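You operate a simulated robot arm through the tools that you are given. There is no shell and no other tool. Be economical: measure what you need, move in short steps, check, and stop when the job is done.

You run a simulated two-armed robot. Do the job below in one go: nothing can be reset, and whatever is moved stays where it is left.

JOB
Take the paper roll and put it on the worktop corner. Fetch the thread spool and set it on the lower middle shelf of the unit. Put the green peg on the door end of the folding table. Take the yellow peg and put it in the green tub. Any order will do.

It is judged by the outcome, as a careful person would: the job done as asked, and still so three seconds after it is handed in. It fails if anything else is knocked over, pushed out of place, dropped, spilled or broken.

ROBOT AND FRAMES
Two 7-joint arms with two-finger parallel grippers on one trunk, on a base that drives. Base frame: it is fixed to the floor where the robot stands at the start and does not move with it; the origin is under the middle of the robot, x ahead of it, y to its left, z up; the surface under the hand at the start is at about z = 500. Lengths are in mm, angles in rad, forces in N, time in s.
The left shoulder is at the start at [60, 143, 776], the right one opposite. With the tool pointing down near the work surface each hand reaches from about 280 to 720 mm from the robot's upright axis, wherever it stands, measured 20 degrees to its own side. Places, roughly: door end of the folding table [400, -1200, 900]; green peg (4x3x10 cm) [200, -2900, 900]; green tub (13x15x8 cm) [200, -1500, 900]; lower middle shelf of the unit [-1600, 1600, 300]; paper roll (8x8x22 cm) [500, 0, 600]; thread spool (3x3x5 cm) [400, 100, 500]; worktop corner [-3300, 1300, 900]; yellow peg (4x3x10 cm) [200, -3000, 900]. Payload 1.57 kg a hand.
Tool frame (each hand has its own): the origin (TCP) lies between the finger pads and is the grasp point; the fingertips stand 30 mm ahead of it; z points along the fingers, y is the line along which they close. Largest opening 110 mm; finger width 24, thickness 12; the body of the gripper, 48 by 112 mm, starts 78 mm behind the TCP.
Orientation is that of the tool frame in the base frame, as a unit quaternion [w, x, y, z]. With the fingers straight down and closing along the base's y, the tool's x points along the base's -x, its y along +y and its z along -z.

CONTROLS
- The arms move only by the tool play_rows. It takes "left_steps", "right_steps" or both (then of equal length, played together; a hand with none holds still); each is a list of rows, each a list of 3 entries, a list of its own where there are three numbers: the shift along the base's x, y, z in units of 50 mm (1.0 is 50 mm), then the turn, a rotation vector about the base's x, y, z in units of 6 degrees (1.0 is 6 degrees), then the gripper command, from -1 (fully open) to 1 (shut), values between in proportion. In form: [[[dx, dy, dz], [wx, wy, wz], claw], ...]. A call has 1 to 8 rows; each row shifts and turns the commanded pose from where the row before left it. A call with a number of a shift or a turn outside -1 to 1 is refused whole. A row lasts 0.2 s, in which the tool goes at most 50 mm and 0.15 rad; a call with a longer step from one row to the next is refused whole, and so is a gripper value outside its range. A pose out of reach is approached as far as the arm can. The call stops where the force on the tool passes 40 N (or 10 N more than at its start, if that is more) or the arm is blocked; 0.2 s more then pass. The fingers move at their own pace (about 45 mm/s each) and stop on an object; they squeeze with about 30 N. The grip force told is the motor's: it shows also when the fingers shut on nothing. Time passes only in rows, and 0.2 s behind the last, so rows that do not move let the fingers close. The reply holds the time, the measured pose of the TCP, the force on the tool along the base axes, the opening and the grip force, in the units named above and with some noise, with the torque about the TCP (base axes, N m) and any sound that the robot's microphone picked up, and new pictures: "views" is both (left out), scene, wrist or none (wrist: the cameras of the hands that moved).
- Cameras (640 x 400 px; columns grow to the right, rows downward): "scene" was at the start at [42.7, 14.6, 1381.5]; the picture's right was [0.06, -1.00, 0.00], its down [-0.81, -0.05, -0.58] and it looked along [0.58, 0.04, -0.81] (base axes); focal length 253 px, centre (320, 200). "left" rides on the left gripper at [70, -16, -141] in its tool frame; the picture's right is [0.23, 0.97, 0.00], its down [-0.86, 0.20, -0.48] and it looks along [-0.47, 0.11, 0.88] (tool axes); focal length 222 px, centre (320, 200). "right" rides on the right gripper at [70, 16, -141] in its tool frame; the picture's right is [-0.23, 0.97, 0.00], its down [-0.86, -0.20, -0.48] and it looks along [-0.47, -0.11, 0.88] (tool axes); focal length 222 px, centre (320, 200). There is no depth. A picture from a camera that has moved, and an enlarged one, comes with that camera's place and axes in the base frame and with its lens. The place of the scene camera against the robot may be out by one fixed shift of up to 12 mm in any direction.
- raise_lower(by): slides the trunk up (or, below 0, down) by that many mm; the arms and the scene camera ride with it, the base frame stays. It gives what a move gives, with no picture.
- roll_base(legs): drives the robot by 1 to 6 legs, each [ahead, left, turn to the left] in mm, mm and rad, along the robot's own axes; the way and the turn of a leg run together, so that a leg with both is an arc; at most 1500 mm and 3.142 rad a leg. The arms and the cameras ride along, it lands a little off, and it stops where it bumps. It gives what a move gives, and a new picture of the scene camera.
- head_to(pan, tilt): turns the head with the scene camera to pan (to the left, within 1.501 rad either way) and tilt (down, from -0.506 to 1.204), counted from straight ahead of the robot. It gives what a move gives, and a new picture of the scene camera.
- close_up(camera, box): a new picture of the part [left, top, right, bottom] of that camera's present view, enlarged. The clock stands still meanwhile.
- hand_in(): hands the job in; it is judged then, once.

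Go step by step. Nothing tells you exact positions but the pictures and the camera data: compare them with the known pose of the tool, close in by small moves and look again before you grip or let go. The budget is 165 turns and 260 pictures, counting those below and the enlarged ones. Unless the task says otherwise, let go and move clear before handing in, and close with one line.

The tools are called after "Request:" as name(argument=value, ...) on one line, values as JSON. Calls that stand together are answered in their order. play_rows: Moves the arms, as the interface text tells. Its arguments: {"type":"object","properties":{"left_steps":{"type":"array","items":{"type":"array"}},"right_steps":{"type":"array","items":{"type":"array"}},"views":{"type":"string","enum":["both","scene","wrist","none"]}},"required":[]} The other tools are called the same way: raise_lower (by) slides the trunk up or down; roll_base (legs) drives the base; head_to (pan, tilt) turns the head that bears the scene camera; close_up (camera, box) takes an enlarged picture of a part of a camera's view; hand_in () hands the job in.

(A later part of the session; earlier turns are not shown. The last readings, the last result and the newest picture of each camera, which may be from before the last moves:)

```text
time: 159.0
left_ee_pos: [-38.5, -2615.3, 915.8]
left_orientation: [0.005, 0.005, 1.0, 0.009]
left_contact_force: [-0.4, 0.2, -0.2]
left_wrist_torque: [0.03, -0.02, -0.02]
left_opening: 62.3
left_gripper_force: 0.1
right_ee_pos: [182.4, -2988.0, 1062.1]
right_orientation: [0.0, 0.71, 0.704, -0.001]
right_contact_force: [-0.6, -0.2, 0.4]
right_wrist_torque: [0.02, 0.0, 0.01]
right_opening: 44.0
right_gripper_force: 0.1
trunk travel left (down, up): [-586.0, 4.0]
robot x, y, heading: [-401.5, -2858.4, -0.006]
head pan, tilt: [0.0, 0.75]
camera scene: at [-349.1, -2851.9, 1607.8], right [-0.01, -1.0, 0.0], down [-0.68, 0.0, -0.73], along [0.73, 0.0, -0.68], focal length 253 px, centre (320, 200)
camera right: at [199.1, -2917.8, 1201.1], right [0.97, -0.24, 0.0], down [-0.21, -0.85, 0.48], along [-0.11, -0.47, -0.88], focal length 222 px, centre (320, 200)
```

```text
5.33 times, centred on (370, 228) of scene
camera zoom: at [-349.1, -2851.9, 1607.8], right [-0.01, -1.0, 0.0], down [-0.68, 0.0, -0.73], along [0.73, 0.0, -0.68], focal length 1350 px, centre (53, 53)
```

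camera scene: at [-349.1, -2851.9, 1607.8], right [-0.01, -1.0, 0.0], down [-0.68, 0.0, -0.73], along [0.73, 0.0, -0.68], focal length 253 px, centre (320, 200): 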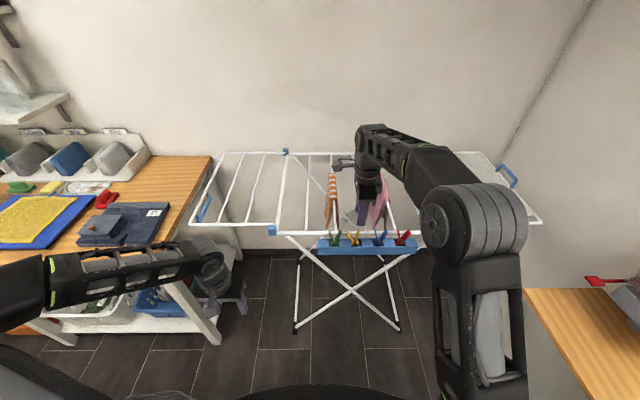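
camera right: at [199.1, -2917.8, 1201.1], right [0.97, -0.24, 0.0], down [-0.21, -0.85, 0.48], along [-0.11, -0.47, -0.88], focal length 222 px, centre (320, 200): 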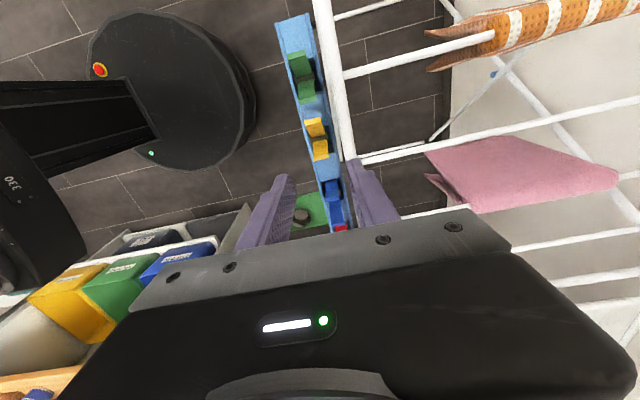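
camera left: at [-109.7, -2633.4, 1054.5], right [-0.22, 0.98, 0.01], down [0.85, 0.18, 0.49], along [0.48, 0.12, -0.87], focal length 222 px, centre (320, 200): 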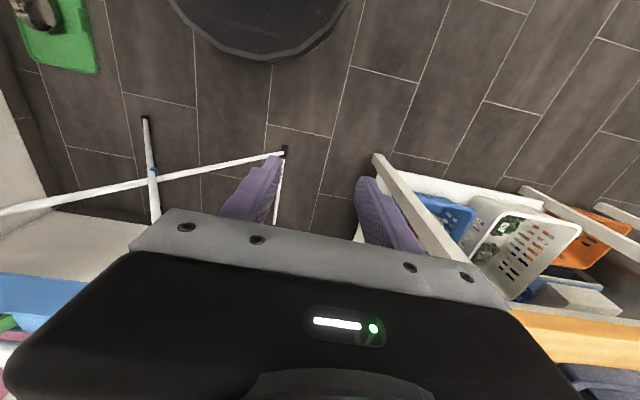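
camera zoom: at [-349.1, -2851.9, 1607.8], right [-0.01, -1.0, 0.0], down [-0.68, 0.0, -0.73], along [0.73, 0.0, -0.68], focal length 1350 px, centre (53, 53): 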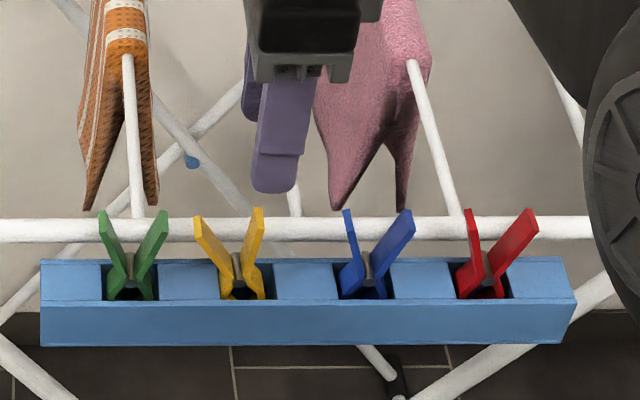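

The right handle top is at about [185,-2987,985]. I'll descend so the fingertips stop at z≈967, just above the rail, and check.

Request:
play_rows(right_steps=[[[0.05, 0.06, -0.3], [0, 0, 0], 0.2], [[0, 0, -0.4], [0, 0, 0], 0.2], [[0, 0, -0.4], [0, 0, 0], 0.2], [[0, 0, -0.2], [0, 0, 0], 0.2], [[0, 0, 0], [0, 0, 0], 0.2]], views="none")

Request:
close_up(camera="right", box=[230, 80, 420, 240])

Request:
close_up(camera="scene", box=[310, 190, 430, 265])

```text
time: 160.2
left_ee_pos: [-37.7, -2614.2, 916.2]
left_orientation: [0.004, 0.005, 1.0, 0.007]
left_contact_force: [1.1, -0.1, 0.9]
left_wrist_torque: [-0.03, 0.0, 0.01]
left_opening: 62.0
left_gripper_force: 0.0
right_ee_pos: [184.2, -2984.3, 995.8]
right_orientation: [0.0, 0.709, 0.705, 0.0]
right_contact_force: [-1.1, 0.4, 0.4]
right_wrist_torque: [0.0, -0.01, 0.0]
right_opening: 43.8
right_gripper_force: 0.1
trunk travel left (down, up): [-586.0, 4.0]
robot x, y, heading: [-402.2, -2863.4, -0.003]
head pan, tilt: [0.0, 0.75]
```

```text
2.50 times, centred on (325, 160) of right
camera zoom: at [201.1, -2914.8, 1136.1], right [0.97, -0.23, 0.0], down [-0.21, -0.85, 0.48], along [-0.11, -0.47, -0.88], focal length 555 px, centre (308, 300)
```

zoom: 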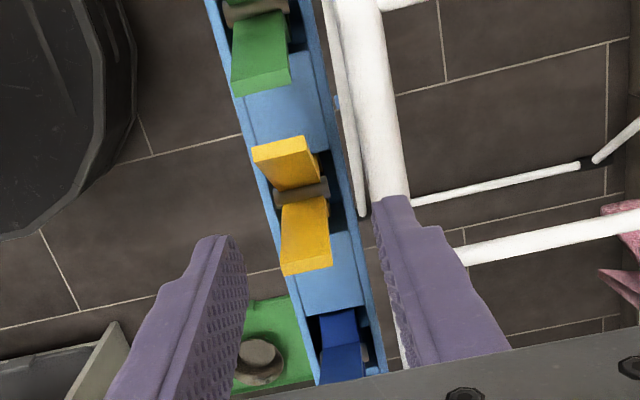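

```text
5.33 times, centred on (370, 228) of scene
camera zoom: at [-349.1, -2851.9, 1607.8], right [-0.01, -1.0, 0.0], down [-0.68, 0.0, -0.73], along [0.73, 0.0, -0.68], focal length 1350 px, centre (53, 53)
```

zoom: 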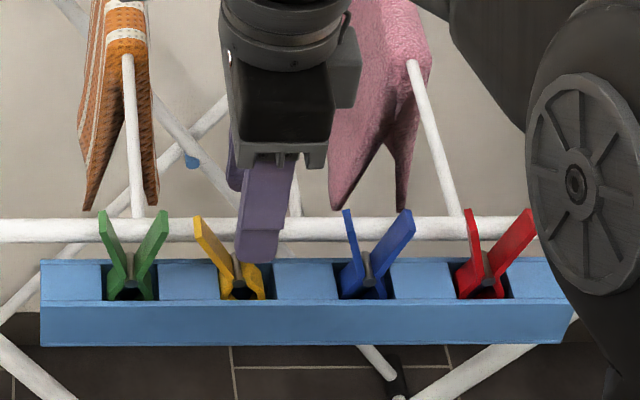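

The handle is between the fingers. I'll close and check the opening before lifting.

Request:
play_rows(right_steps=[[[0, 0, 0], [0, 0, 0], 0.5], [[0, 0, 0], [0, 0, 0], 1], [[0, 0, 0], [0, 0, 0], 1], [[0, 0, 0], [0, 0, 0], 1], [[0, 0, 0], [0, 0, 0], 1]], views="none")

```text
time: 161.4
left_ee_pos: [-37.7, -2615.0, 913.8]
left_orientation: [0.004, 0.006, 1.0, 0.008]
left_contact_force: [0.4, 0.5, 0.3]
left_wrist_torque: [-0.04, 0.04, -0.01]
left_opening: 62.4
left_gripper_force: 0.1
right_ee_pos: [184.4, -2985.0, 997.1]
right_orientation: [0.0, 0.71, 0.704, 0.0]
right_contact_force: [0.1, 0.5, -0.1]
right_wrist_torque: [0.0, -0.04, 0.0]
right_opening: 15.7
right_gripper_force: 15.9
trunk travel left (down, up): [-586.0, 4.0]
robot x, y, heading: [-402.5, -2863.4, -0.004]
head pan, tilt: [0.0, 0.75]
```

It's gripping the 16 mm handle. I'll lift slowly and check.

Request:
play_rows(right_steps=[[[0, 0, 0], [0, 0, 0], 1], [[0, 0, 0.1], [0, 0, 0], 1], [[0, 0, 0.2], [0, 0, 0], 1], [[0, 0, 0.2], [0, 0, 0], 1], [[0, 0, 0.3], [0, 0, 0], 1]], views="none")

Request:
close_up(camera="scene", box=[310, 190, 430, 265])

```text
time: 162.6
left_ee_pos: [-38.5, -2615.7, 915.2]
left_orientation: [0.005, 0.005, 1.0, 0.008]
left_contact_force: [0.9, -0.9, 0.5]
left_wrist_torque: [0.01, -0.01, 0.03]
left_opening: 62.3
left_gripper_force: 0.0
right_ee_pos: [184.7, -2986.0, 1037.7]
right_orientation: [0.0, 0.71, 0.704, -0.001]
right_contact_force: [-1.0, 0.0, -0.6]
right_wrist_torque: [-0.01, 0.01, 0.05]
right_opening: 15.8
right_gripper_force: 16.5
trunk travel left (down, up): [-586.0, 4.0]
robot x, y, heading: [-402.9, -2860.8, -0.008]
head pan, tilt: [0.0, 0.75]
```

```text
5.33 times, centred on (370, 228) of scene
camera zoom: at [-349.3, -2851.9, 1607.8], right [-0.01, -1.0, 0.0], down [-0.68, 0.0, -0.73], along [0.73, 0.0, -0.68], focal length 1350 px, centre (53, 53)
```

zoom: 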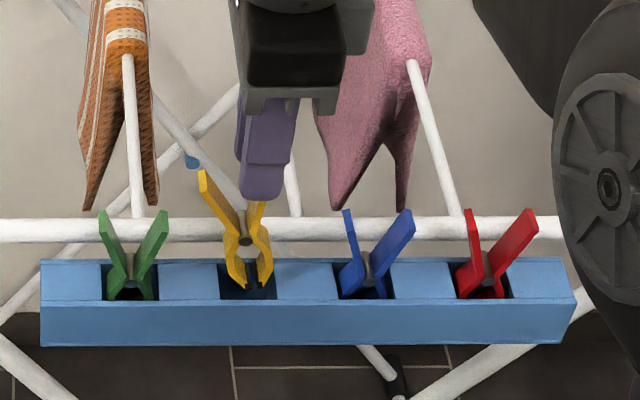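

The yellow peg is out. I'll raise and retract the right hand, back the base off and strafe left along the table toward the tub.

Request:
play_rows(right_steps=[[[0, 0, 0.6], [0, 0, 0], 1], [[-0.2, 0, 0.6], [0, 0, 0], 1], [[-0.6, 0, 0.4], [0, 0, 0], 1], [[-0.8, 0, 0.2], [0, 0, 0], 1], [[-0.8, 0, 0], [0, 0, 0], 1], [[0, 0, 0], [0, 0, 0], 1]])

Request:
roll_base(legs=[[-130, 0, 0], [0, 1100, 0]])

Request:
head_to(pan=0.3, tilt=0.6)

```text
time: 164.0
left_ee_pos: [-37.9, -2615.0, 913.9]
left_orientation: [0.004, 0.005, 1.0, 0.009]
left_contact_force: [0.5, -0.5, -0.8]
left_wrist_torque: [0.02, 0.02, 0.02]
left_opening: 62.3
left_gripper_force: 0.1
right_ee_pos: [62.2, -2980.1, 1126.0]
right_orientation: [0.002, 0.71, 0.704, -0.001]
right_contact_force: [1.0, -0.7, 0.2]
right_wrist_torque: [0.0, -0.01, 0.05]
right_opening: 15.6
right_gripper_force: 15.9
trunk travel left (down, up): [-586.0, 4.0]
robot x, y, heading: [-402.6, -2858.1, -0.004]
head pan, tilt: [0.0, 0.75]
camera scene: at [-348.3, -2851.6, 1607.7], right [-0.01, -1.0, 0.0], down [-0.68, 0.0, -0.73], along [0.73, 0.0, -0.68], focal length 253 px, centre (320, 200)
camera right: at [79.0, -2911.2, 1264.8], right [0.97, -0.23, 0.0], down [-0.21, -0.85, 0.48], along [-0.11, -0.47, -0.88], focal length 222 px, centre (320, 200)
```

scene: 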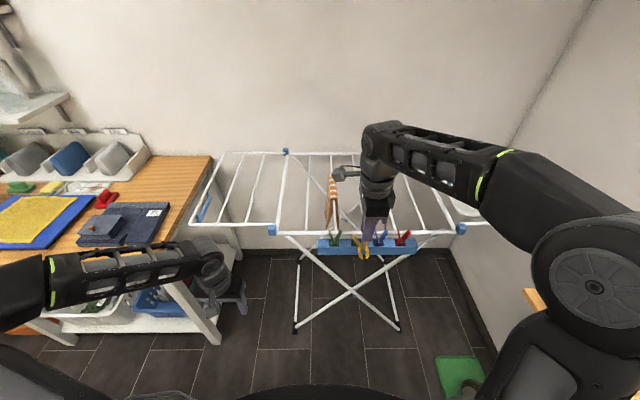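
right: 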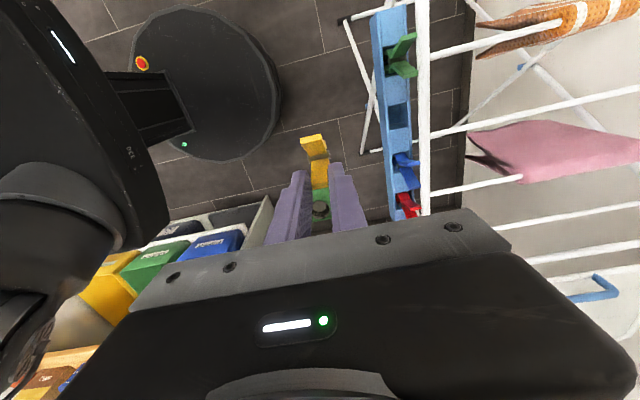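

```text
time: 170.6
left_ee_pos: [-171.4, -1506.0, 913.2]
left_orientation: [0.005, -0.002, 1.0, 0.007]
left_contact_force: [0.5, -1.2, -0.6]
left_wrist_torque: [-0.03, 0.01, -0.01]
left_opening: 62.4
left_gripper_force: 0.1
right_ee_pos: [-66.0, -1870.5, 1125.7]
right_orientation: [0.001, 0.705, 0.709, 0.0]
right_contact_force: [-0.9, 0.9, 0.3]
right_wrist_torque: [-0.02, 0.01, 0.03]
right_opening: 15.8
right_gripper_force: 16.1
trunk travel left (down, up): [-586.0, 4.0]
robot x, y, heading: [-533.6, -1756.1, 0.004]
head pan, tilt: [0.0, 0.75]
camera scene: at [-479.2, -1745.8, 1607.8], right [0.01, -1.0, 0.0], down [-0.68, -0.01, -0.73], along [0.73, 0.01, -0.68], focal length 253 px, centre (320, 200)
```

scene: 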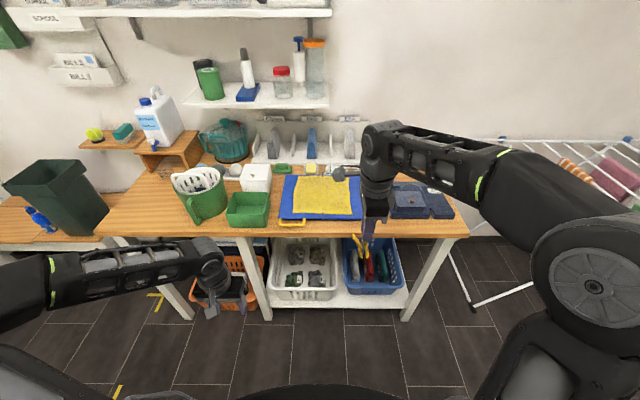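

```text
time: 171.4
left_ee_pos: [-170.6, -1506.7, 913.5]
left_orientation: [0.004, -0.001, 1.0, 0.008]
left_contact_force: [0.4, 1.0, 0.0]
left_wrist_torque: [-0.01, 0.0, -0.03]
left_opening: 62.0
left_gripper_force: 0.0
right_ee_pos: [-66.3, -1871.2, 1124.4]
right_orientation: [0.0, 0.705, 0.709, 0.0]
right_contact_force: [1.0, -0.6, -0.9]
right_wrist_torque: [-0.01, 0.0, -0.05]
right_opening: 15.7
right_gripper_force: 16.0
trunk travel left (down, up): [-586.0, 4.0]
robot x, y, heading: [-534.0, -1755.0, 0.003]
head pan, tilt: [0.3, 0.6]
camera scene: at [-477.8, -1720.1, 1620.6], right [0.3, -0.95, 0.0], down [-0.54, -0.17, -0.82], along [0.79, 0.25, -0.57], focal length 253 px, centre (320, 200)
```

scene: 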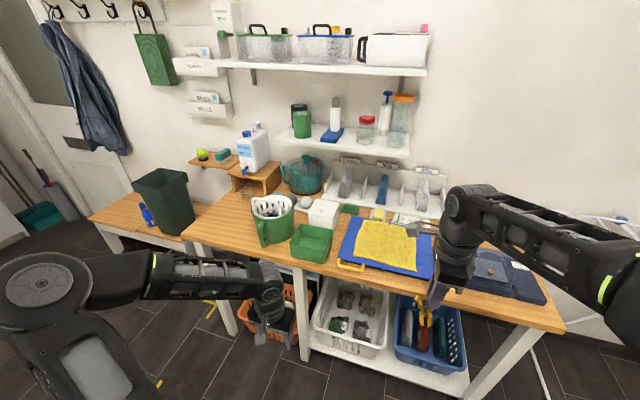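

The tub is at about [187,-1479] with its rim near z=980. I'll strafe and move in so the right hand can reach above it.

Request:
roll_base(legs=[[0, 395, 0], [130, 0, 0]])

Request:
close_up(camera="right", box=[0, 0, 640, 400])

Request:
head_to(pan=0, tilt=0.8)

```text
time: 174.7
left_ee_pos: [-44.3, -1114.8, 915.3]
left_orientation: [0.003, -0.002, 1.0, 0.008]
left_contact_force: [-0.5, -0.1, 0.2]
left_wrist_torque: [-0.01, 0.01, -0.02]
left_opening: 62.3
left_gripper_force: 0.1
right_ee_pos: [62.2, -1478.3, 1124.9]
right_orientation: [0.0, 0.703, 0.711, -0.001]
right_contact_force: [0.4, 0.5, -0.2]
right_wrist_torque: [-0.01, 0.04, 0.01]
right_opening: 15.8
right_gripper_force: 16.2
trunk travel left (down, up): [-586.0, 4.0]
robot x, y, heading: [-407.8, -1363.8, 0.015]
head pan, tilt: [0.3, 0.6]
camera scene: at [-349.1, -1329.8, 1620.6], right [0.31, -0.95, 0.0], down [-0.54, -0.17, -0.82], along [0.78, 0.25, -0.57], focal length 253 px, centre (320, 200)
```

scene: 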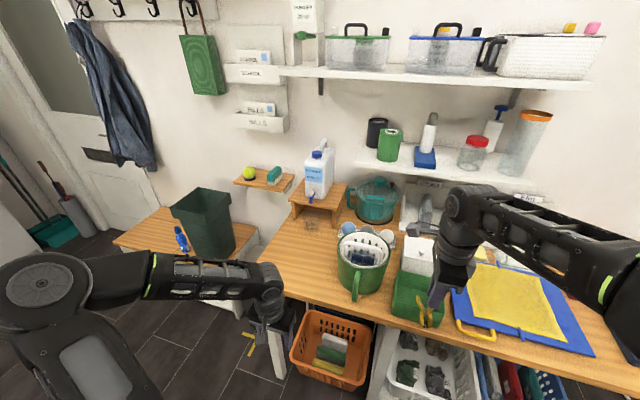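

```text
1.00 times, centred on (320, 200) of right (not enlarged: the box is as wide or as high as the picture)
camera zoom: at [77.7, -1408.4, 1264.4], right [0.98, -0.22, 0.0], down [-0.19, -0.86, 0.48], along [-0.11, -0.47, -0.88], focal length 222 px, centre (320, 200)
```

zoom: 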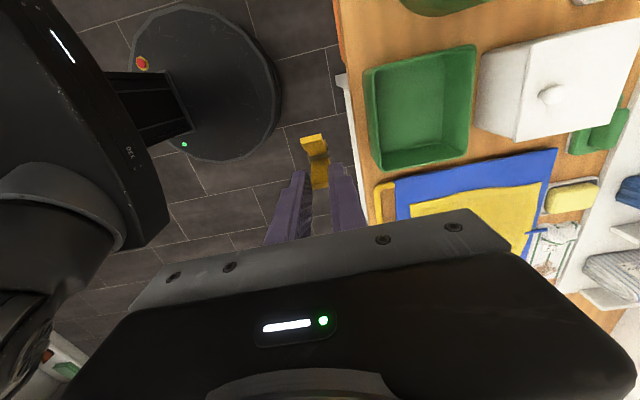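

```text
time: 175.5
left_ee_pos: [-45.8, -1115.2, 914.2]
left_orientation: [0.005, -0.003, 1.0, 0.008]
left_contact_force: [-0.5, -0.2, 0.0]
left_wrist_torque: [0.01, 0.0, -0.01]
left_opening: 62.4
left_gripper_force: 0.2
right_ee_pos: [60.3, -1479.1, 1125.8]
right_orientation: [0.0, 0.704, 0.71, 0.0]
right_contact_force: [-0.5, -0.3, -0.3]
right_wrist_torque: [0.03, -0.02, -0.05]
right_opening: 15.9
right_gripper_force: 16.1
trunk travel left (down, up): [-586.0, 4.0]
robot x, y, heading: [-406.0, -1370.6, 0.009]
head pan, tilt: [0.0, 0.799]
camera scene: at [-354.5, -1356.0, 1603.8], right [0.01, -1.0, 0.0], down [-0.72, -0.01, -0.7], along [0.7, 0.01, -0.72], focal length 253 px, centre (320, 200)
```

scene: 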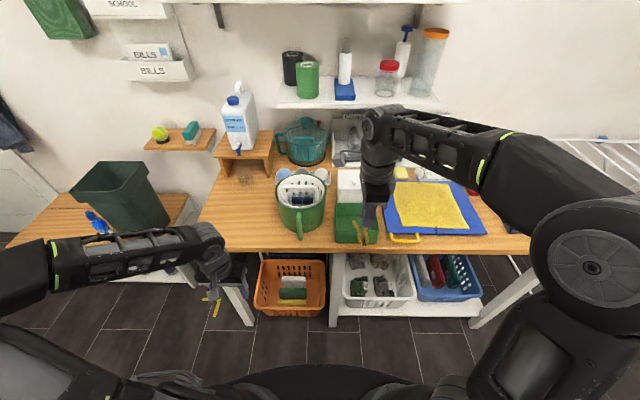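

The tub is empty and centred at about [190,-1471]. I'll move above it.

Request:
play_rows(right_steps=[[[0.65, -0.03, 0], [0, 0, 0], 1], [[0.65, -0.03, 0], [0, 0, 0], 1], [[0.65, -0.03, -0.1], [0, 0, 0], 1], [[0.65, -0.03, -0.3], [0, 0, 0], 1], [[0, 0, 0], [0, 0, 0], 1]])

```text
time: 176.7
left_ee_pos: [-45.5, -1113.2, 915.1]
left_orientation: [0.004, -0.003, 1.0, 0.008]
left_contact_force: [0.3, -0.2, -0.3]
left_wrist_torque: [-0.03, 0.01, 0.01]
left_opening: 62.4
left_gripper_force: 0.0
right_ee_pos: [189.0, -1485.7, 1104.2]
right_orientation: [0.0, 0.704, 0.711, 0.0]
right_contact_force: [-0.1, -0.4, -0.3]
right_wrist_torque: [-0.01, -0.01, -0.01]
right_opening: 15.7
right_gripper_force: 15.0
trunk travel left (down, up): [-586.0, 4.0]
robot x, y, heading: [-407.6, -1366.2, 0.014]
head pan, tilt: [0.0, 0.799]
camera scene: at [-355.5, -1356.1, 1603.9], right [0.01, -1.0, 0.0], down [-0.72, -0.01, -0.7], along [0.7, 0.01, -0.72], focal length 253 px, centre (320, 200)
camera right: at [205.1, -1415.2, 1244.1], right [0.98, -0.22, 0.0], down [-0.19, -0.86, 0.48], along [-0.1, -0.47, -0.88], focal length 222 px, centre (320, 200)
```

scene: 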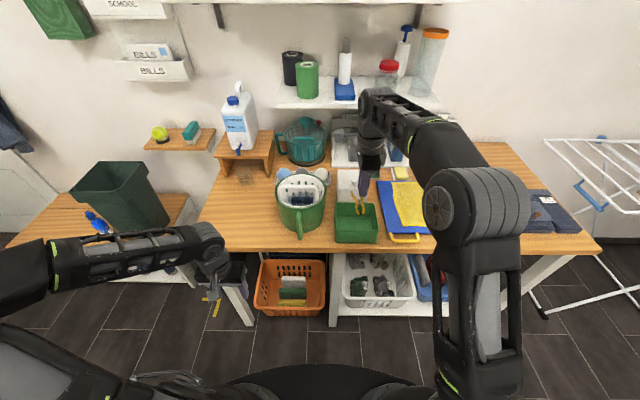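
right: 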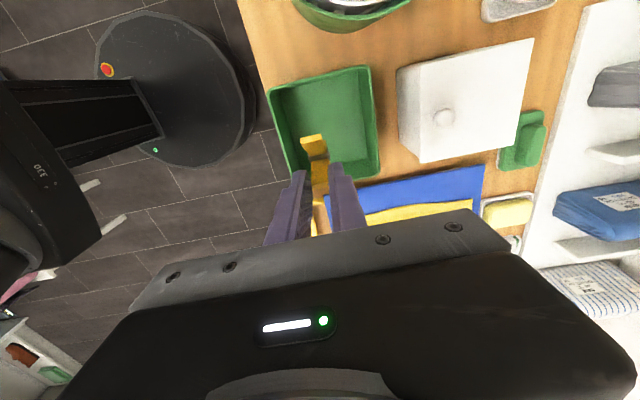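

The peg is over the tub. I'll centre it a bit more and lower it.

Request:
play_rows(right_steps=[[[0.15, 0.2, -0.3], [0, 0, 0], 1], [[0, 0.05, -0.4], [0, 0, 0], 1], [[0, 0, -0.4], [0, 0, 0], 1], [[0, 0, -0.3], [0, 0, 0], 1], [[0, 0, 0], [0, 0, 0], 1]])

Request:
close_up(camera="scene", box=[310, 160, 430, 260])

```text
time: 177.9
left_ee_pos: [-44.8, -1115.1, 914.3]
left_orientation: [0.005, -0.002, 1.0, 0.009]
left_contact_force: [-0.2, 0.7, -0.3]
left_wrist_torque: [0.02, 0.03, -0.01]
left_opening: 62.3
left_gripper_force: 0.1
right_ee_pos: [197.9, -1473.0, 1034.4]
right_orientation: [0.001, 0.703, 0.711, 0.001]
right_contact_force: [0.7, 0.4, -0.3]
right_wrist_torque: [0.02, 0.0, 0.01]
right_opening: 15.6
right_gripper_force: 16.3
trunk travel left (down, up): [-586.0, 4.0]
robot x, y, heading: [-402.5, -1368.0, 0.012]
head pan, tilt: [0.0, 0.799]
camera scene: at [-354.7, -1356.1, 1603.8], right [0.01, -1.0, 0.0], down [-0.72, -0.01, -0.7], along [0.7, 0.01, -0.72], focal length 253 px, centre (320, 200)
camera right: at [213.5, -1403.0, 1173.6], right [0.98, -0.22, 0.0], down [-0.19, -0.86, 0.48], along [-0.1, -0.47, -0.88], focal length 222 px, centre (320, 200)
```

scene: 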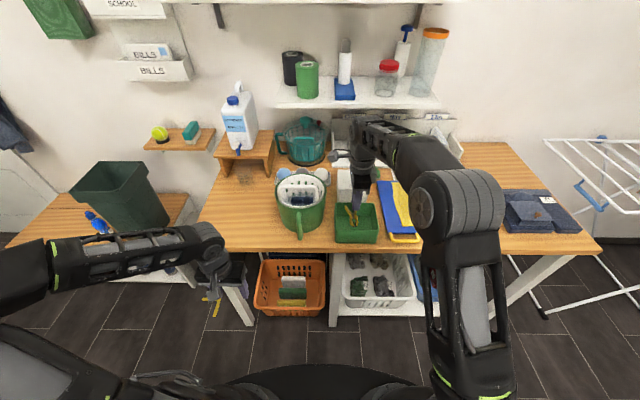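
right: 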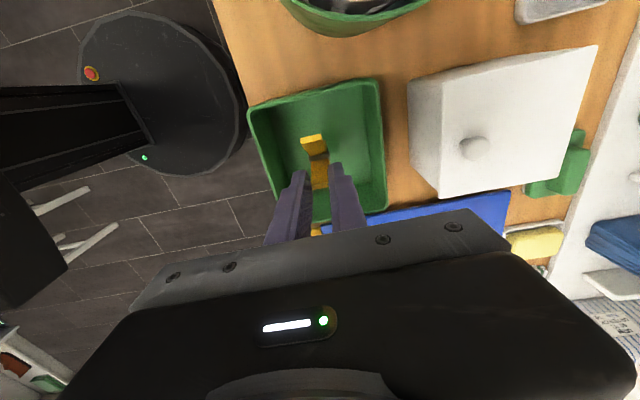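

```text
4.00 times, centred on (370, 210) of scene
camera zoom: at [-354.7, -1356.1, 1603.8], right [0.01, -1.0, 0.0], down [-0.72, -0.01, -0.7], along [0.7, 0.01, -0.72], focal length 1013 px, centre (120, 160)
```

zoom: 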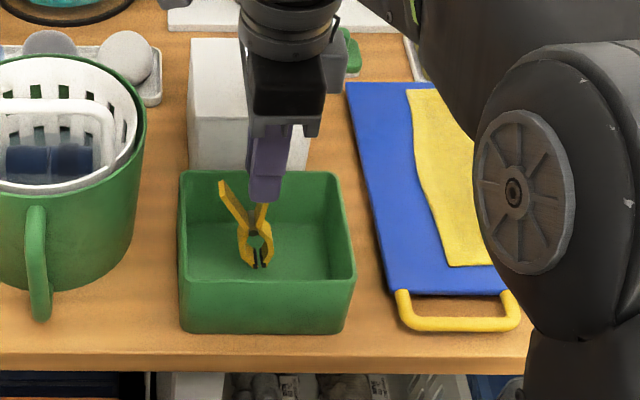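

The peg is well inside. I'll lower a little more until it nearly touches, then release.

Request:
play_rows(right_steps=[[[0, 0, -0.2], [0, 0, 0], 1], [[0, 0, -0.1], [0, 0, 0], 1], [[0, 0, 0], [0, 0, 0], 1]], views="none")

```text
time: 178.7
left_ee_pos: [-45.6, -1113.9, 914.9]
left_orientation: [0.005, -0.002, 1.0, 0.008]
left_contact_force: [-0.1, -0.6, 0.0]
left_wrist_torque: [0.01, 0.02, 0.0]
left_opening: 62.2
left_gripper_force: 0.1
right_ee_pos: [199.0, -1472.5, 1020.3]
right_orientation: [0.0, 0.703, 0.711, 0.0]
right_contact_force: [-0.2, -0.2, 0.6]
right_wrist_torque: [-0.01, -0.01, 0.03]
right_opening: 15.9
right_gripper_force: 15.5
trunk travel left (down, up): [-586.0, 4.0]
robot x, y, heading: [-407.3, -1368.0, 0.014]
head pan, tilt: [0.0, 0.799]
```

Releasing now, then straight up.

Request:
play_rows(right_steps=[[[0, 0, -0.12], [0, 0, 0], 1], [[0, 0, 0], [0, 0, 0], 0.3], [[0, 0, 0], [0, 0, 0], 0.1], [[0, 0, 0.2], [0, 0, 0], 0.1], [[0, 0, 0.6], [0, 0, 0], 0.1], [[0, 0, 0.8], [0, 0, 0], 0.1], [[-0.6, 0, 0.3], [0, 0, 0], 0.1], [[-0.9, 0, 0], [0, 0, 0], 0.1]])

Request:
close_up(camera="scene", box=[270, 160, 430, 260])

```text
time: 180.5
left_ee_pos: [-46.2, -1114.8, 916.0]
left_orientation: [0.003, -0.002, 1.0, 0.009]
left_contact_force: [1.2, 0.1, -0.3]
left_wrist_torque: [0.01, -0.03, 0.0]
left_opening: 62.3
left_gripper_force: 0.0
right_ee_pos: [120.1, -1472.6, 1110.3]
right_orientation: [0.0, 0.703, 0.711, 0.0]
right_contact_force: [0.4, -0.3, 0.1]
right_wrist_torque: [0.01, 0.02, 0.05]
right_opening: 49.5
right_gripper_force: 0.1
trunk travel left (down, up): [-586.0, 4.0]
robot x, y, heading: [-405.3, -1362.8, 0.007]
head pan, tilt: [0.0, 0.799]
camera scene: at [-356.1, -1356.4, 1603.9], right [0.01, -1.0, 0.0], down [-0.72, -0.01, -0.7], along [0.7, 0.01, -0.72], focal length 253 px, centre (320, 200)
camera right: at [135.8, -1401.9, 1250.9], right [0.98, -0.22, 0.0], down [-0.19, -0.86, 0.48], along [-0.1, -0.47, -0.88], focal length 222 px, centre (320, 200)
```

scene: 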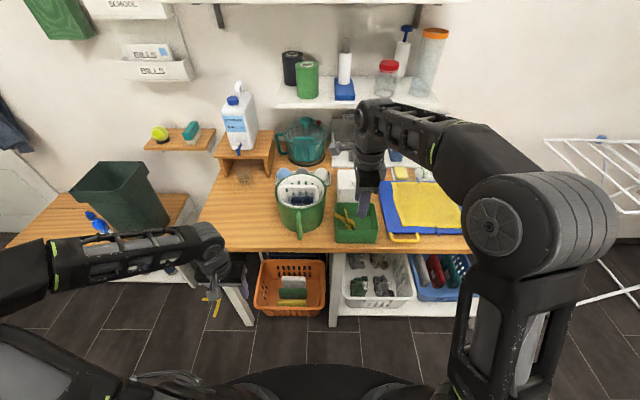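
right: 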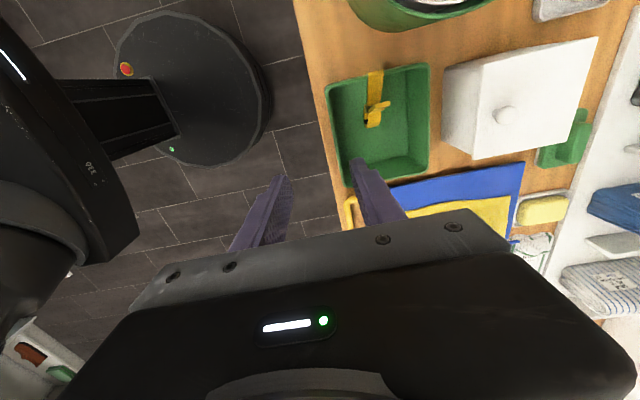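

```text
4.00 times, centred on (350, 210) of scene
camera zoom: at [-356.1, -1356.4, 1603.9], right [0.01, -1.0, 0.0], down [-0.72, -0.01, -0.7], along [0.7, 0.01, -0.72], focal length 1013 px, centre (200, 160)
```

zoom: 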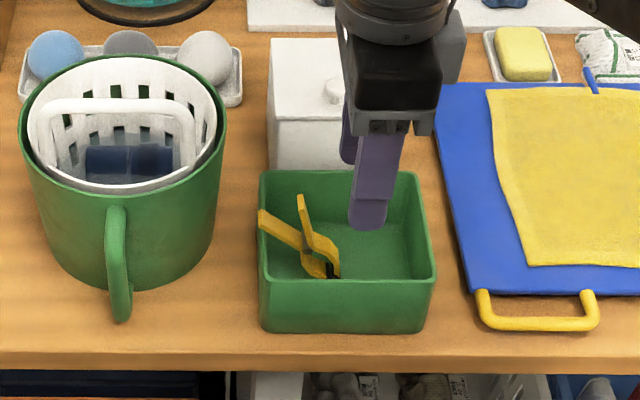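

The yellow peg lies in the tub. I'll go back for the green one.

Request:
play_rows(right_steps=[[[-0.8, 0, 0.2], [0, 0, 0], 0.2], [[-0.6, 0, 0.1], [0, 0, 0], 0.2], [[0, 0, 0], [0, 0, 0], 0.2]], views="none")

Request:
roll_base(legs=[[-130, 0, 0], [0, -1100, 0], [0, -350, 0], [130, 0, 0]])

Request:
close_up(camera="scene", box=[270, 160, 430, 260])

```text
time: 181.3
left_ee_pos: [-46.6, -1114.2, 914.5]
left_orientation: [0.005, -0.003, 1.0, 0.008]
left_contact_force: [-0.2, -0.3, -0.9]
left_wrist_torque: [-0.03, 0.02, 0.0]
left_opening: 62.1
left_gripper_force: 0.1
right_ee_pos: [50.0, -1473.3, 1126.4]
right_orientation: [0.001, 0.703, 0.711, -0.001]
right_contact_force: [0.9, 0.7, 0.1]
right_wrist_torque: [-0.02, -0.02, 0.01]
right_opening: 43.9
right_gripper_force: 0.0
trunk travel left (down, up): [-586.0, 4.0]
robot x, y, heading: [-407.1, -1362.3, 0.012]
head pan, tilt: [0.0, 0.799]
```

```text
time: 190.5
left_ee_pos: [-28.7, -2559.1, 913.2]
left_orientation: [0.004, -0.002, 1.0, 0.007]
left_contact_force: [0.2, 0.4, 0.3]
left_wrist_torque: [0.0, 0.04, 0.02]
left_opening: 61.9
left_gripper_force: 0.1
right_ee_pos: [69.1, -2918.9, 1125.5]
right_orientation: [0.0, 0.703, 0.711, 0.0]
right_contact_force: [-0.1, -0.6, -0.6]
right_wrist_torque: [0.01, 0.04, 0.01]
right_opening: 43.9
right_gripper_force: 0.0
trunk travel left (down, up): [-586.0, 4.0]
robot x, y, heading: [-390.2, -2811.3, 0.009]
head pan, tilt: [0.0, 0.799]
camera scene: at [-336.4, -2801.4, 1603.7], right [0.01, -1.0, 0.0], down [-0.72, -0.01, -0.7], along [0.7, 0.01, -0.72], focal length 253 px, centre (320, 200)
```

scene: 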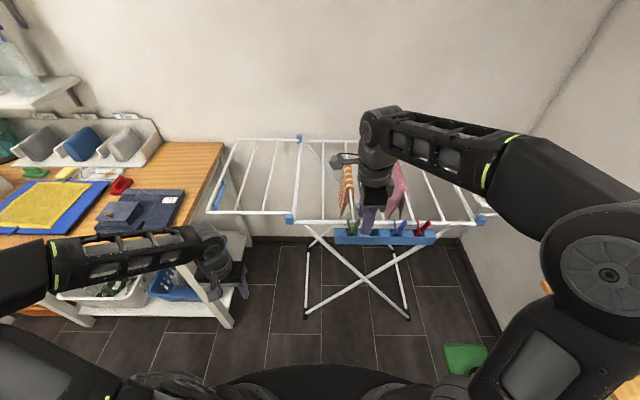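

```text
4.00 times, centred on (350, 210) of scene
camera zoom: at [-336.4, -2801.4, 1603.7], right [0.01, -1.0, 0.0], down [-0.72, -0.01, -0.7], along [0.7, 0.01, -0.72], focal length 1013 px, centre (200, 160)
```

zoom: 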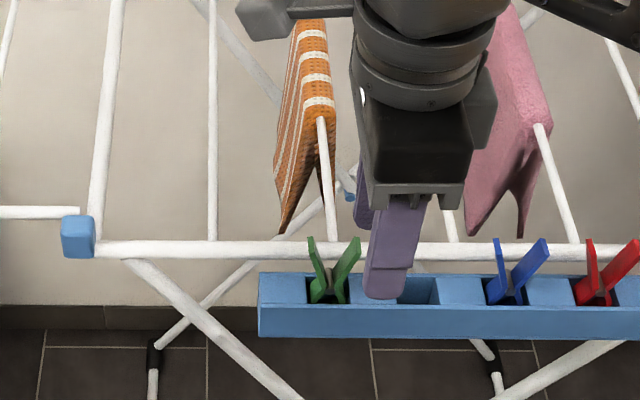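

I'll move over the green peg's right handle and check with the wrist camera.

Request:
play_rows(right_steps=[[[0.6, -0.05, 0], [0, 0, 0], 0.2], [[0.6, -0.05, 0], [0, 0, 0], 0.2], [[0.6, -0.05, -0.3], [0, 0, 0], 0.2], [[0.5, 0, -0.5], [0, 0, 0], 0.2], [[0, 0, -0.5], [0, 0, 0], 0.2], [[0, 0, 0], [0, 0, 0], 0.2]], views="none")

Request:
close_up(camera="right", box=[230, 60, 420, 240])

Request:
close_up(camera="scene", box=[290, 190, 410, 265])

```text
time: 191.9
left_ee_pos: [-28.7, -2560.3, 913.7]
left_orientation: [0.004, -0.002, 1.0, 0.008]
left_contact_force: [0.4, -0.2, -1.2]
left_wrist_torque: [-0.01, 0.0, 0.0]
left_opening: 62.4
left_gripper_force: 0.0
right_ee_pos: [182.0, -2926.5, 1059.9]
right_orientation: [-0.001, 0.703, 0.711, 0.0]
right_contact_force: [-0.1, 0.4, -0.2]
right_wrist_torque: [0.01, -0.02, -0.02]
right_opening: 44.0
right_gripper_force: 0.1
trunk travel left (down, up): [-586.0, 4.0]
robot x, y, heading: [-391.1, -2812.4, 0.015]
head pan, tilt: [0.0, 0.799]
```

```text
2.22 times, centred on (325, 150) of right
camera zoom: at [197.5, -2856.6, 1199.4], right [0.98, -0.22, 0.0], down [-0.19, -0.86, 0.48], along [-0.1, -0.47, -0.88], focal length 494 px, centre (309, 311)
```

zoom: 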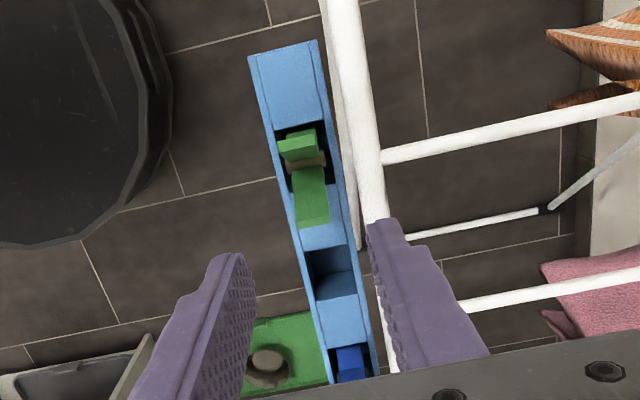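

```text
5.33 times, centred on (350, 228) of scene
camera zoom: at [-338.4, -2801.3, 1603.8], right [0.01, -1.0, 0.0], down [-0.72, -0.01, -0.7], along [0.7, 0.01, -0.72], focal length 1350 px, centre (160, 53)
```

zoom: 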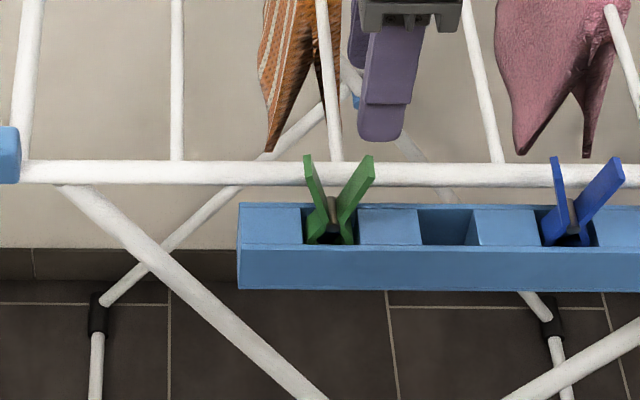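

The alignment is good. I'll descend the same way and close.

Request:
play_rows(right_steps=[[[0.05, 0.04, -0.3], [0, 0, 0], 0.2], [[0, 0, -0.4], [0, 0, 0], 0.2], [[0, 0, -0.4], [0, 0, 0], 0.2], [[0, 0, -0.18], [0, 0, 0], 0.2], [[0, 0, 0], [0, 0, 0], 0.5], [[0, 0, 0], [0, 0, 0], 1], [[0, 0, 0], [0, 0, 0], 1], [[0, 0, 0], [0, 0, 0], 1]], views="none")

Request:
play_rows(right_steps=[[[0, 0, 0], [0, 0, 0], 1], [[0, 0, 0.1], [0, 0, 0], 1], [[0, 0, 0.2], [0, 0, 0], 1], [[0, 0, 0.3], [0, 0, 0], 1], [[0, 0, 0.4], [0, 0, 0], 1], [[0, 0, 0.6], [0, 0, 0], 1], [[0, 0, 0], [0, 0, 0], 1]])

```text
time: 193.7
left_ee_pos: [-29.5, -2559.4, 914.2]
left_orientation: [0.005, -0.002, 1.0, 0.008]
left_contact_force: [0.4, 0.4, 0.5]
left_wrist_torque: [-0.01, 0.01, 0.03]
left_opening: 62.2
left_gripper_force: 0.0
right_ee_pos: [183.2, -2923.5, 995.4]
right_orientation: [0.0, 0.703, 0.711, 0.0]
right_contact_force: [0.3, -0.3, -0.1]
right_wrist_torque: [-0.01, 0.01, -0.01]
right_opening: 15.4
right_gripper_force: 16.2
trunk travel left (down, up): [-586.0, 4.0]
robot x, y, heading: [-391.2, -2812.9, 0.014]
head pan, tilt: [0.0, 0.799]
```

```text
time: 195.3
left_ee_pos: [-29.8, -2560.0, 915.8]
left_orientation: [0.004, -0.003, 1.0, 0.008]
left_contact_force: [-0.4, -0.7, -0.4]
left_wrist_torque: [0.04, 0.01, -0.02]
left_opening: 62.5
left_gripper_force: 0.1
right_ee_pos: [183.9, -2922.7, 1077.3]
right_orientation: [0.0, 0.703, 0.711, 0.0]
right_contact_force: [0.0, -0.3, -0.9]
right_wrist_torque: [0.03, -0.01, 0.0]
right_opening: 15.8
right_gripper_force: 16.2
trunk travel left (down, up): [-586.0, 4.0]
robot x, y, heading: [-390.1, -2813.1, 0.012]
head pan, tilt: [0.0, 0.799]
camera scene: at [-338.1, -2801.3, 1603.8], right [0.01, -1.0, 0.0], down [-0.72, -0.01, -0.7], along [0.7, 0.01, -0.72], focal length 253 px, centre (320, 200)
camera right: at [199.8, -2852.6, 1216.2], right [0.98, -0.22, 0.0], down [-0.19, -0.86, 0.48], along [-0.1, -0.47, -0.88], focal length 222 px, centre (320, 200)
```

scene: 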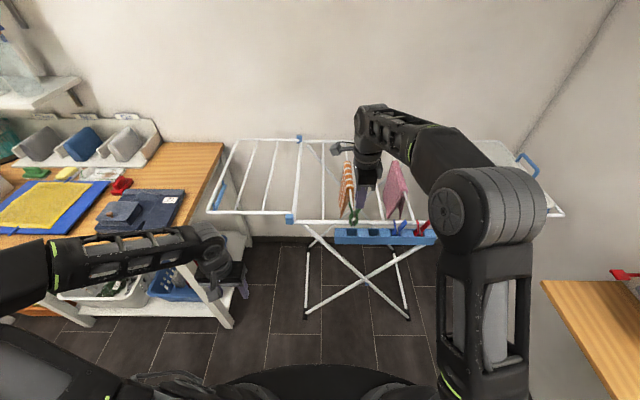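
right: 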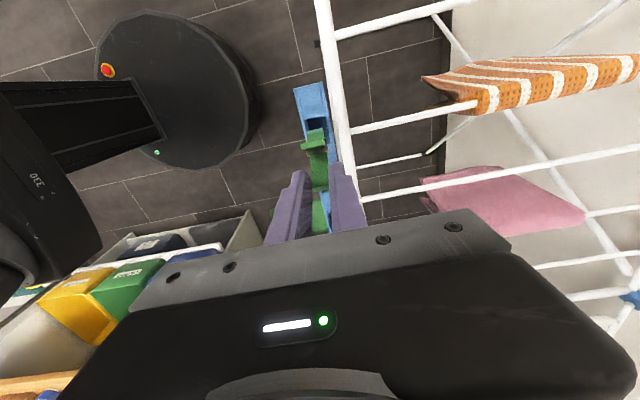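

The green peg is lifted. I'll retract and strafe to the door end.

Request:
play_rows(right_steps=[[[-0.2, 0, 0.6], [0, 0, 0], 1], [[-0.6, 0, 0.4], [0, 0, 0], 1], [[-0.8, 0, 0], [0, 0, 0], 1], [[-0.8, 0, 0], [0, 0, 0], 1], [[0, 0, 0], [0, 0, 0], 1]], views="none")

Request:
roll_base(legs=[[-130, 0, 0], [0, 1200, 0], [0, 580, 0]])

```text
time: 196.5
left_ee_pos: [-28.4, -2559.8, 914.3]
left_orientation: [0.003, -0.002, 1.0, 0.009]
left_contact_force: [0.5, -0.1, -0.8]
left_wrist_torque: [-0.02, 0.0, -0.02]
left_opening: 62.1
left_gripper_force: 0.1
right_ee_pos: [65.1, -2922.9, 1128.9]
right_orientation: [0.001, 0.704, 0.711, -0.001]
right_contact_force: [0.5, -0.1, -0.1]
right_wrist_torque: [0.01, 0.01, 0.0]
right_opening: 15.7
right_gripper_force: 16.3
trunk travel left (down, up): [-586.0, 4.0]
robot x, y, heading: [-386.9, -2812.8, 0.012]
head pan, tilt: [0.0, 0.799]
```

```text
time: 206.4
left_ee_pos: [-172.2, -767.5, 914.5]
left_orientation: [0.003, -0.002, 1.0, 0.008]
left_contact_force: [0.0, 0.6, -0.3]
left_wrist_torque: [0.0, 0.05, -0.01]
left_opening: 62.0
left_gripper_force: 0.0
right_ee_pos: [-79.1, -1130.7, 1129.8]
right_orientation: [0.001, 0.704, 0.71, 0.0]
right_contact_force: [-0.1, 1.2, 0.4]
right_wrist_torque: [-0.03, 0.0, -0.01]
right_opening: 15.8
right_gripper_force: 16.1
trunk travel left (down, up): [-586.0, 4.0]
robot x, y, heading: [-533.3, -1016.4, 0.01]
head pan, tilt: [0.0, 0.799]
camera scene: at [-481.6, -1007.5, 1603.8], right [0.01, -1.0, 0.0], down [-0.72, -0.01, -0.7], along [0.7, 0.01, -0.72], focal length 253 px, centre (320, 200)
```

scene: 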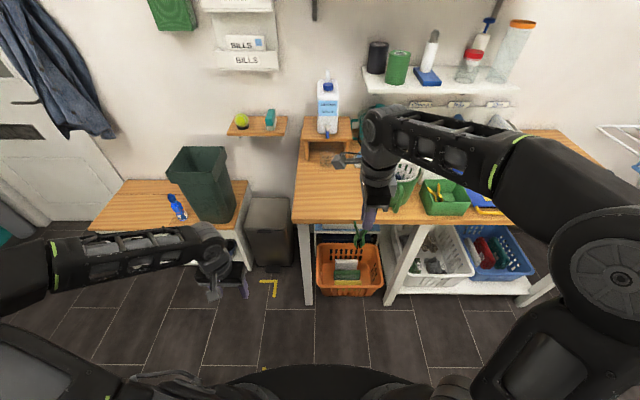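

I'll now try tilting the hand about 54° sideways so the peg can be laid nearly flat, testing this in free space first.

Request:
play_rows(right_steps=[[[0, 0, 0], [1, 0, 0], 1], [[0, 0, 0], [1, 0, 0], 1], [[0, 0, 0], [1, 0, 0], 1], [[0, 0, 0], [1, 0, 0], 1], [[0, 0, 0], [1, 0, 0], 1], [[0, 0, 0], [1, 0, 0], 1], [[0, 0, 0], [1, 0, 0], 1], [[0, 0, 0], [1, 0, 0], 1]])

```text
time: 208.2
left_ee_pos: [-172.8, -767.1, 915.1]
left_orientation: [0.004, -0.001, 1.0, 0.008]
left_contact_force: [-0.2, 0.0, -0.2]
left_wrist_torque: [0.0, 0.0, 0.0]
left_opening: 62.6
left_gripper_force: 0.2
right_ee_pos: [-78.5, -1131.5, 1129.9]
right_orientation: [-0.287, 0.643, 0.648, 0.289]
right_contact_force: [-0.8, -0.3, -1.4]
right_wrist_torque: [0.0, 0.0, -0.01]
right_opening: 15.7
right_gripper_force: 16.0
trunk travel left (down, up): [-586.0, 4.0]
robot x, y, heading: [-531.3, -1024.9, 0.01]
head pan, tilt: [0.0, 0.799]
camera scene: at [-481.4, -1008.6, 1603.8], right [0.01, -1.0, 0.0], down [-0.72, -0.01, -0.7], along [0.7, 0.01, -0.72], focal length 253 px, centre (320, 200)
camera right: at [-62.7, -1189.7, 1274.0], right [0.98, -0.15, -0.16], down [-0.19, -0.93, -0.32], along [-0.1, 0.34, -0.93], focal length 222 px, centre (320, 200)
```

scene: 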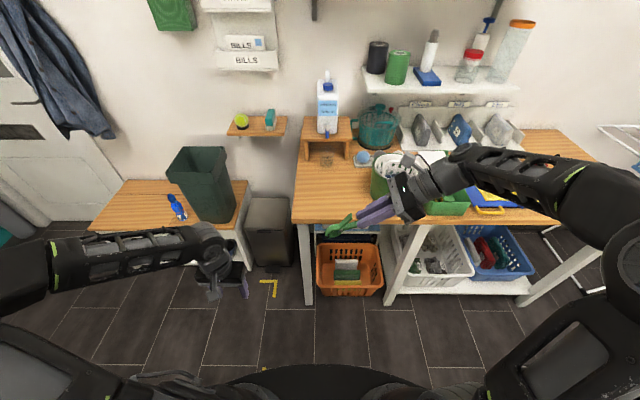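
right: 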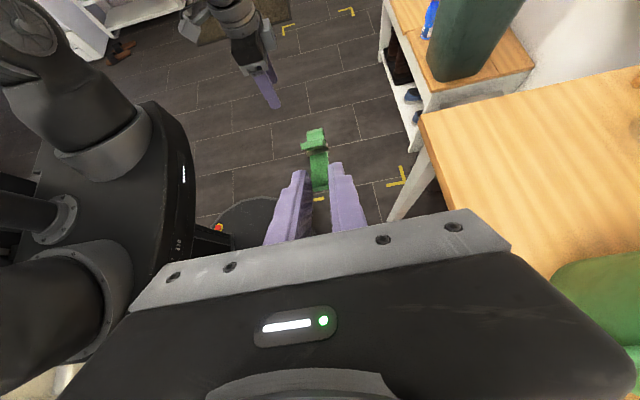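

The tilt works. I'll drive in so the peg is over the free door-end area.

Request:
roll_base(legs=[[0, 60, 0], [225, 0, 0]])

Request:
play_rows(right_steps=[[[0.5, 0, -0.3], [0, 0, 0], 1], [[0.5, 0, -0.5], [0, 0, 0], 1], [[0.5, 0, -0.5], [0, 0, 0], 1], [[0, 0, 0], [0, 0, 0], 1]])

```text
time: 210.5
left_ee_pos: [52.9, -706.1, 913.7]
left_orientation: [0.003, -0.002, 1.0, 0.008]
left_contact_force: [-0.7, 0.1, -0.4]
left_wrist_torque: [0.01, -0.02, 0.01]
left_opening: 62.0
left_gripper_force: 0.0
right_ee_pos: [148.0, -1069.3, 1128.7]
right_orientation: [-0.286, 0.644, 0.648, 0.288]
right_contact_force: [0.2, 0.2, 0.1]
right_wrist_torque: [-0.04, 0.08, 0.02]
right_opening: 15.3
right_gripper_force: 15.6
trunk travel left (down, up): [-586.0, 4.0]
robot x, y, heading: [-308.9, -955.4, 0.009]
head pan, tilt: [0.0, 0.799]
camera scene: at [-255.6, -946.9, 1603.7], right [0.01, -1.0, 0.0], down [-0.72, -0.01, -0.7], along [0.7, 0.01, -0.72], focal length 253 px, centre (320, 200)
```

scene: 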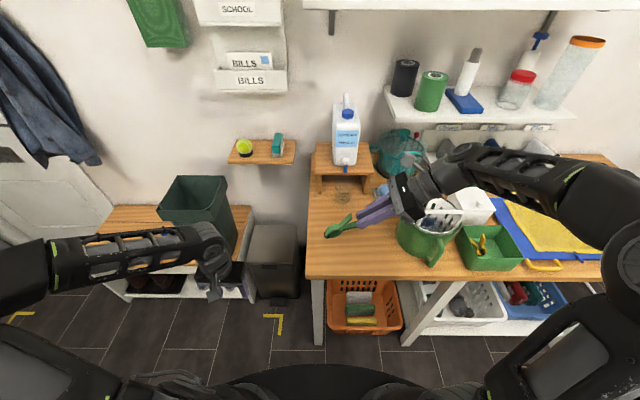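

```text
time: 211.5
left_ee_pos: [50.5, -705.8, 914.9]
left_orientation: [0.004, -0.003, 1.0, 0.008]
left_contact_force: [0.5, -0.4, 0.1]
left_wrist_torque: [0.0, 0.0, 0.02]
left_opening: 62.3
left_gripper_force: 0.0
right_ee_pos: [222.8, -1069.4, 1064.5]
right_orientation: [-0.286, 0.643, 0.649, 0.289]
right_contact_force: [0.0, -0.5, 0.4]
right_wrist_torque: [0.0, -0.03, 0.0]
right_opening: 15.9
right_gripper_force: 16.1
trunk travel left (down, up): [-586.0, 4.0]
robot x, y, heading: [-310.3, -954.6, 0.01]
head pan, tilt: [0.0, 0.799]
camera scene: at [-258.1, -946.9, 1603.9], right [0.01, -1.0, 0.0], down [-0.72, -0.01, -0.7], along [0.7, 0.01, -0.72], focal length 253 px, centre (320, 200)
camera right: at [237.8, -1127.4, 1209.6], right [0.98, -0.15, -0.16], down [-0.19, -0.93, -0.32], along [-0.1, 0.34, -0.93], focal length 222 px, centre (320, 200)
```

scene: 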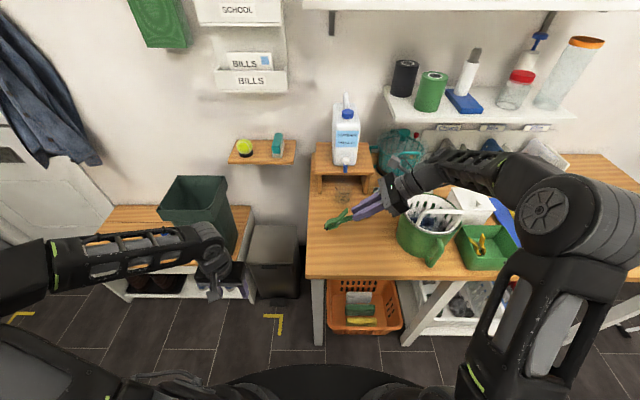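
right: 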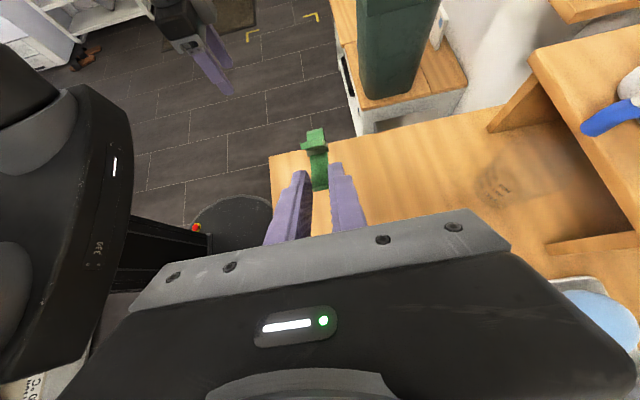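

The hand passes near the jug, so I'll shift 30 mm toward the table end for clearance while lowering, and then check.

Request:
play_rows(right_steps=[[[0, 0.3, -0.2], [0, 0, 0], 1], [[0, 0.3, -0.4], [0, 0, 0], 1], [[0, 0, -0.5], [0, 0, 0], 1], [[0, 0, -0.4], [0, 0, 0], 1], [[0, 0, 0], [0, 0, 0], 1]], views="none")

Request:
close_up(camera="scene", box=[290, 140, 490, 280])

Request:
close_up(camera="right", box=[0, 0, 640, 400])

```text
time: 212.7
left_ee_pos: [52.3, -704.9, 914.7]
left_orientation: [0.004, -0.003, 1.0, 0.008]
left_contact_force: [0.4, -0.1, 1.0]
left_wrist_torque: [-0.03, -0.02, -0.01]
left_opening: 62.1
left_gripper_force: 0.1
right_ee_pos: [222.9, -1037.6, 988.4]
right_orientation: [-0.288, 0.643, 0.649, 0.288]
right_contact_force: [0.9, -0.9, 0.2]
right_wrist_torque: [-0.02, -0.01, 0.01]
right_opening: 16.0
right_gripper_force: 16.3
trunk travel left (down, up): [-586.0, 4.0]
robot x, y, heading: [-307.7, -958.0, 0.015]
head pan, tilt: [0.0, 0.799]
```

```text
2.86 times, centred on (390, 210) of scene
camera zoom: at [-257.4, -946.9, 1603.8], right [0.01, -1.0, 0.0], down [-0.72, -0.01, -0.7], along [0.7, 0.01, -0.72], focal length 723 px, centre (120, 171)
```

zoom: 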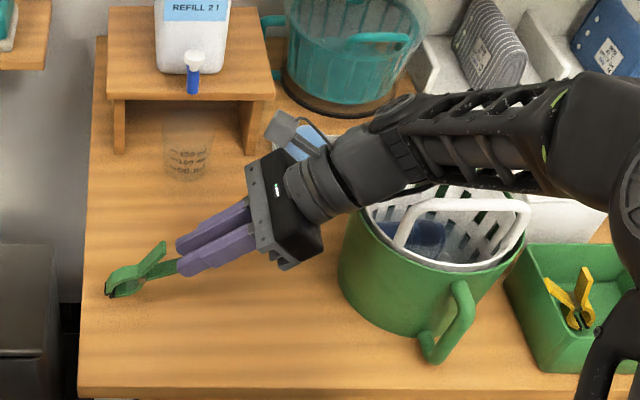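

```text
1.00 times, centred on (320, 200) of right (not enlarged: the box is as wide or as high as the picture)
camera zoom: at [238.4, -1096.9, 1134.4], right [0.98, -0.15, -0.16], down [-0.19, -0.93, -0.32], along [-0.11, 0.34, -0.93], focal length 222 px, centre (320, 200)
```

zoom: 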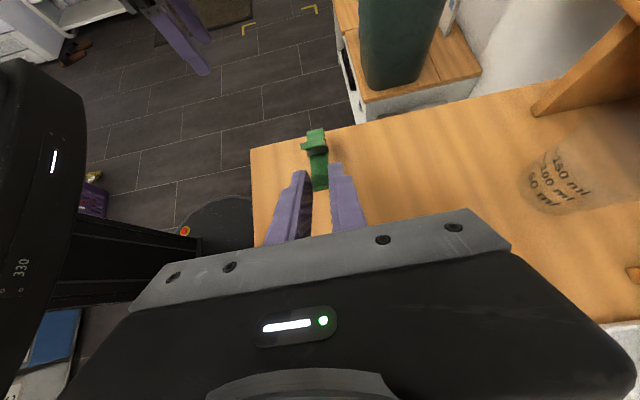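

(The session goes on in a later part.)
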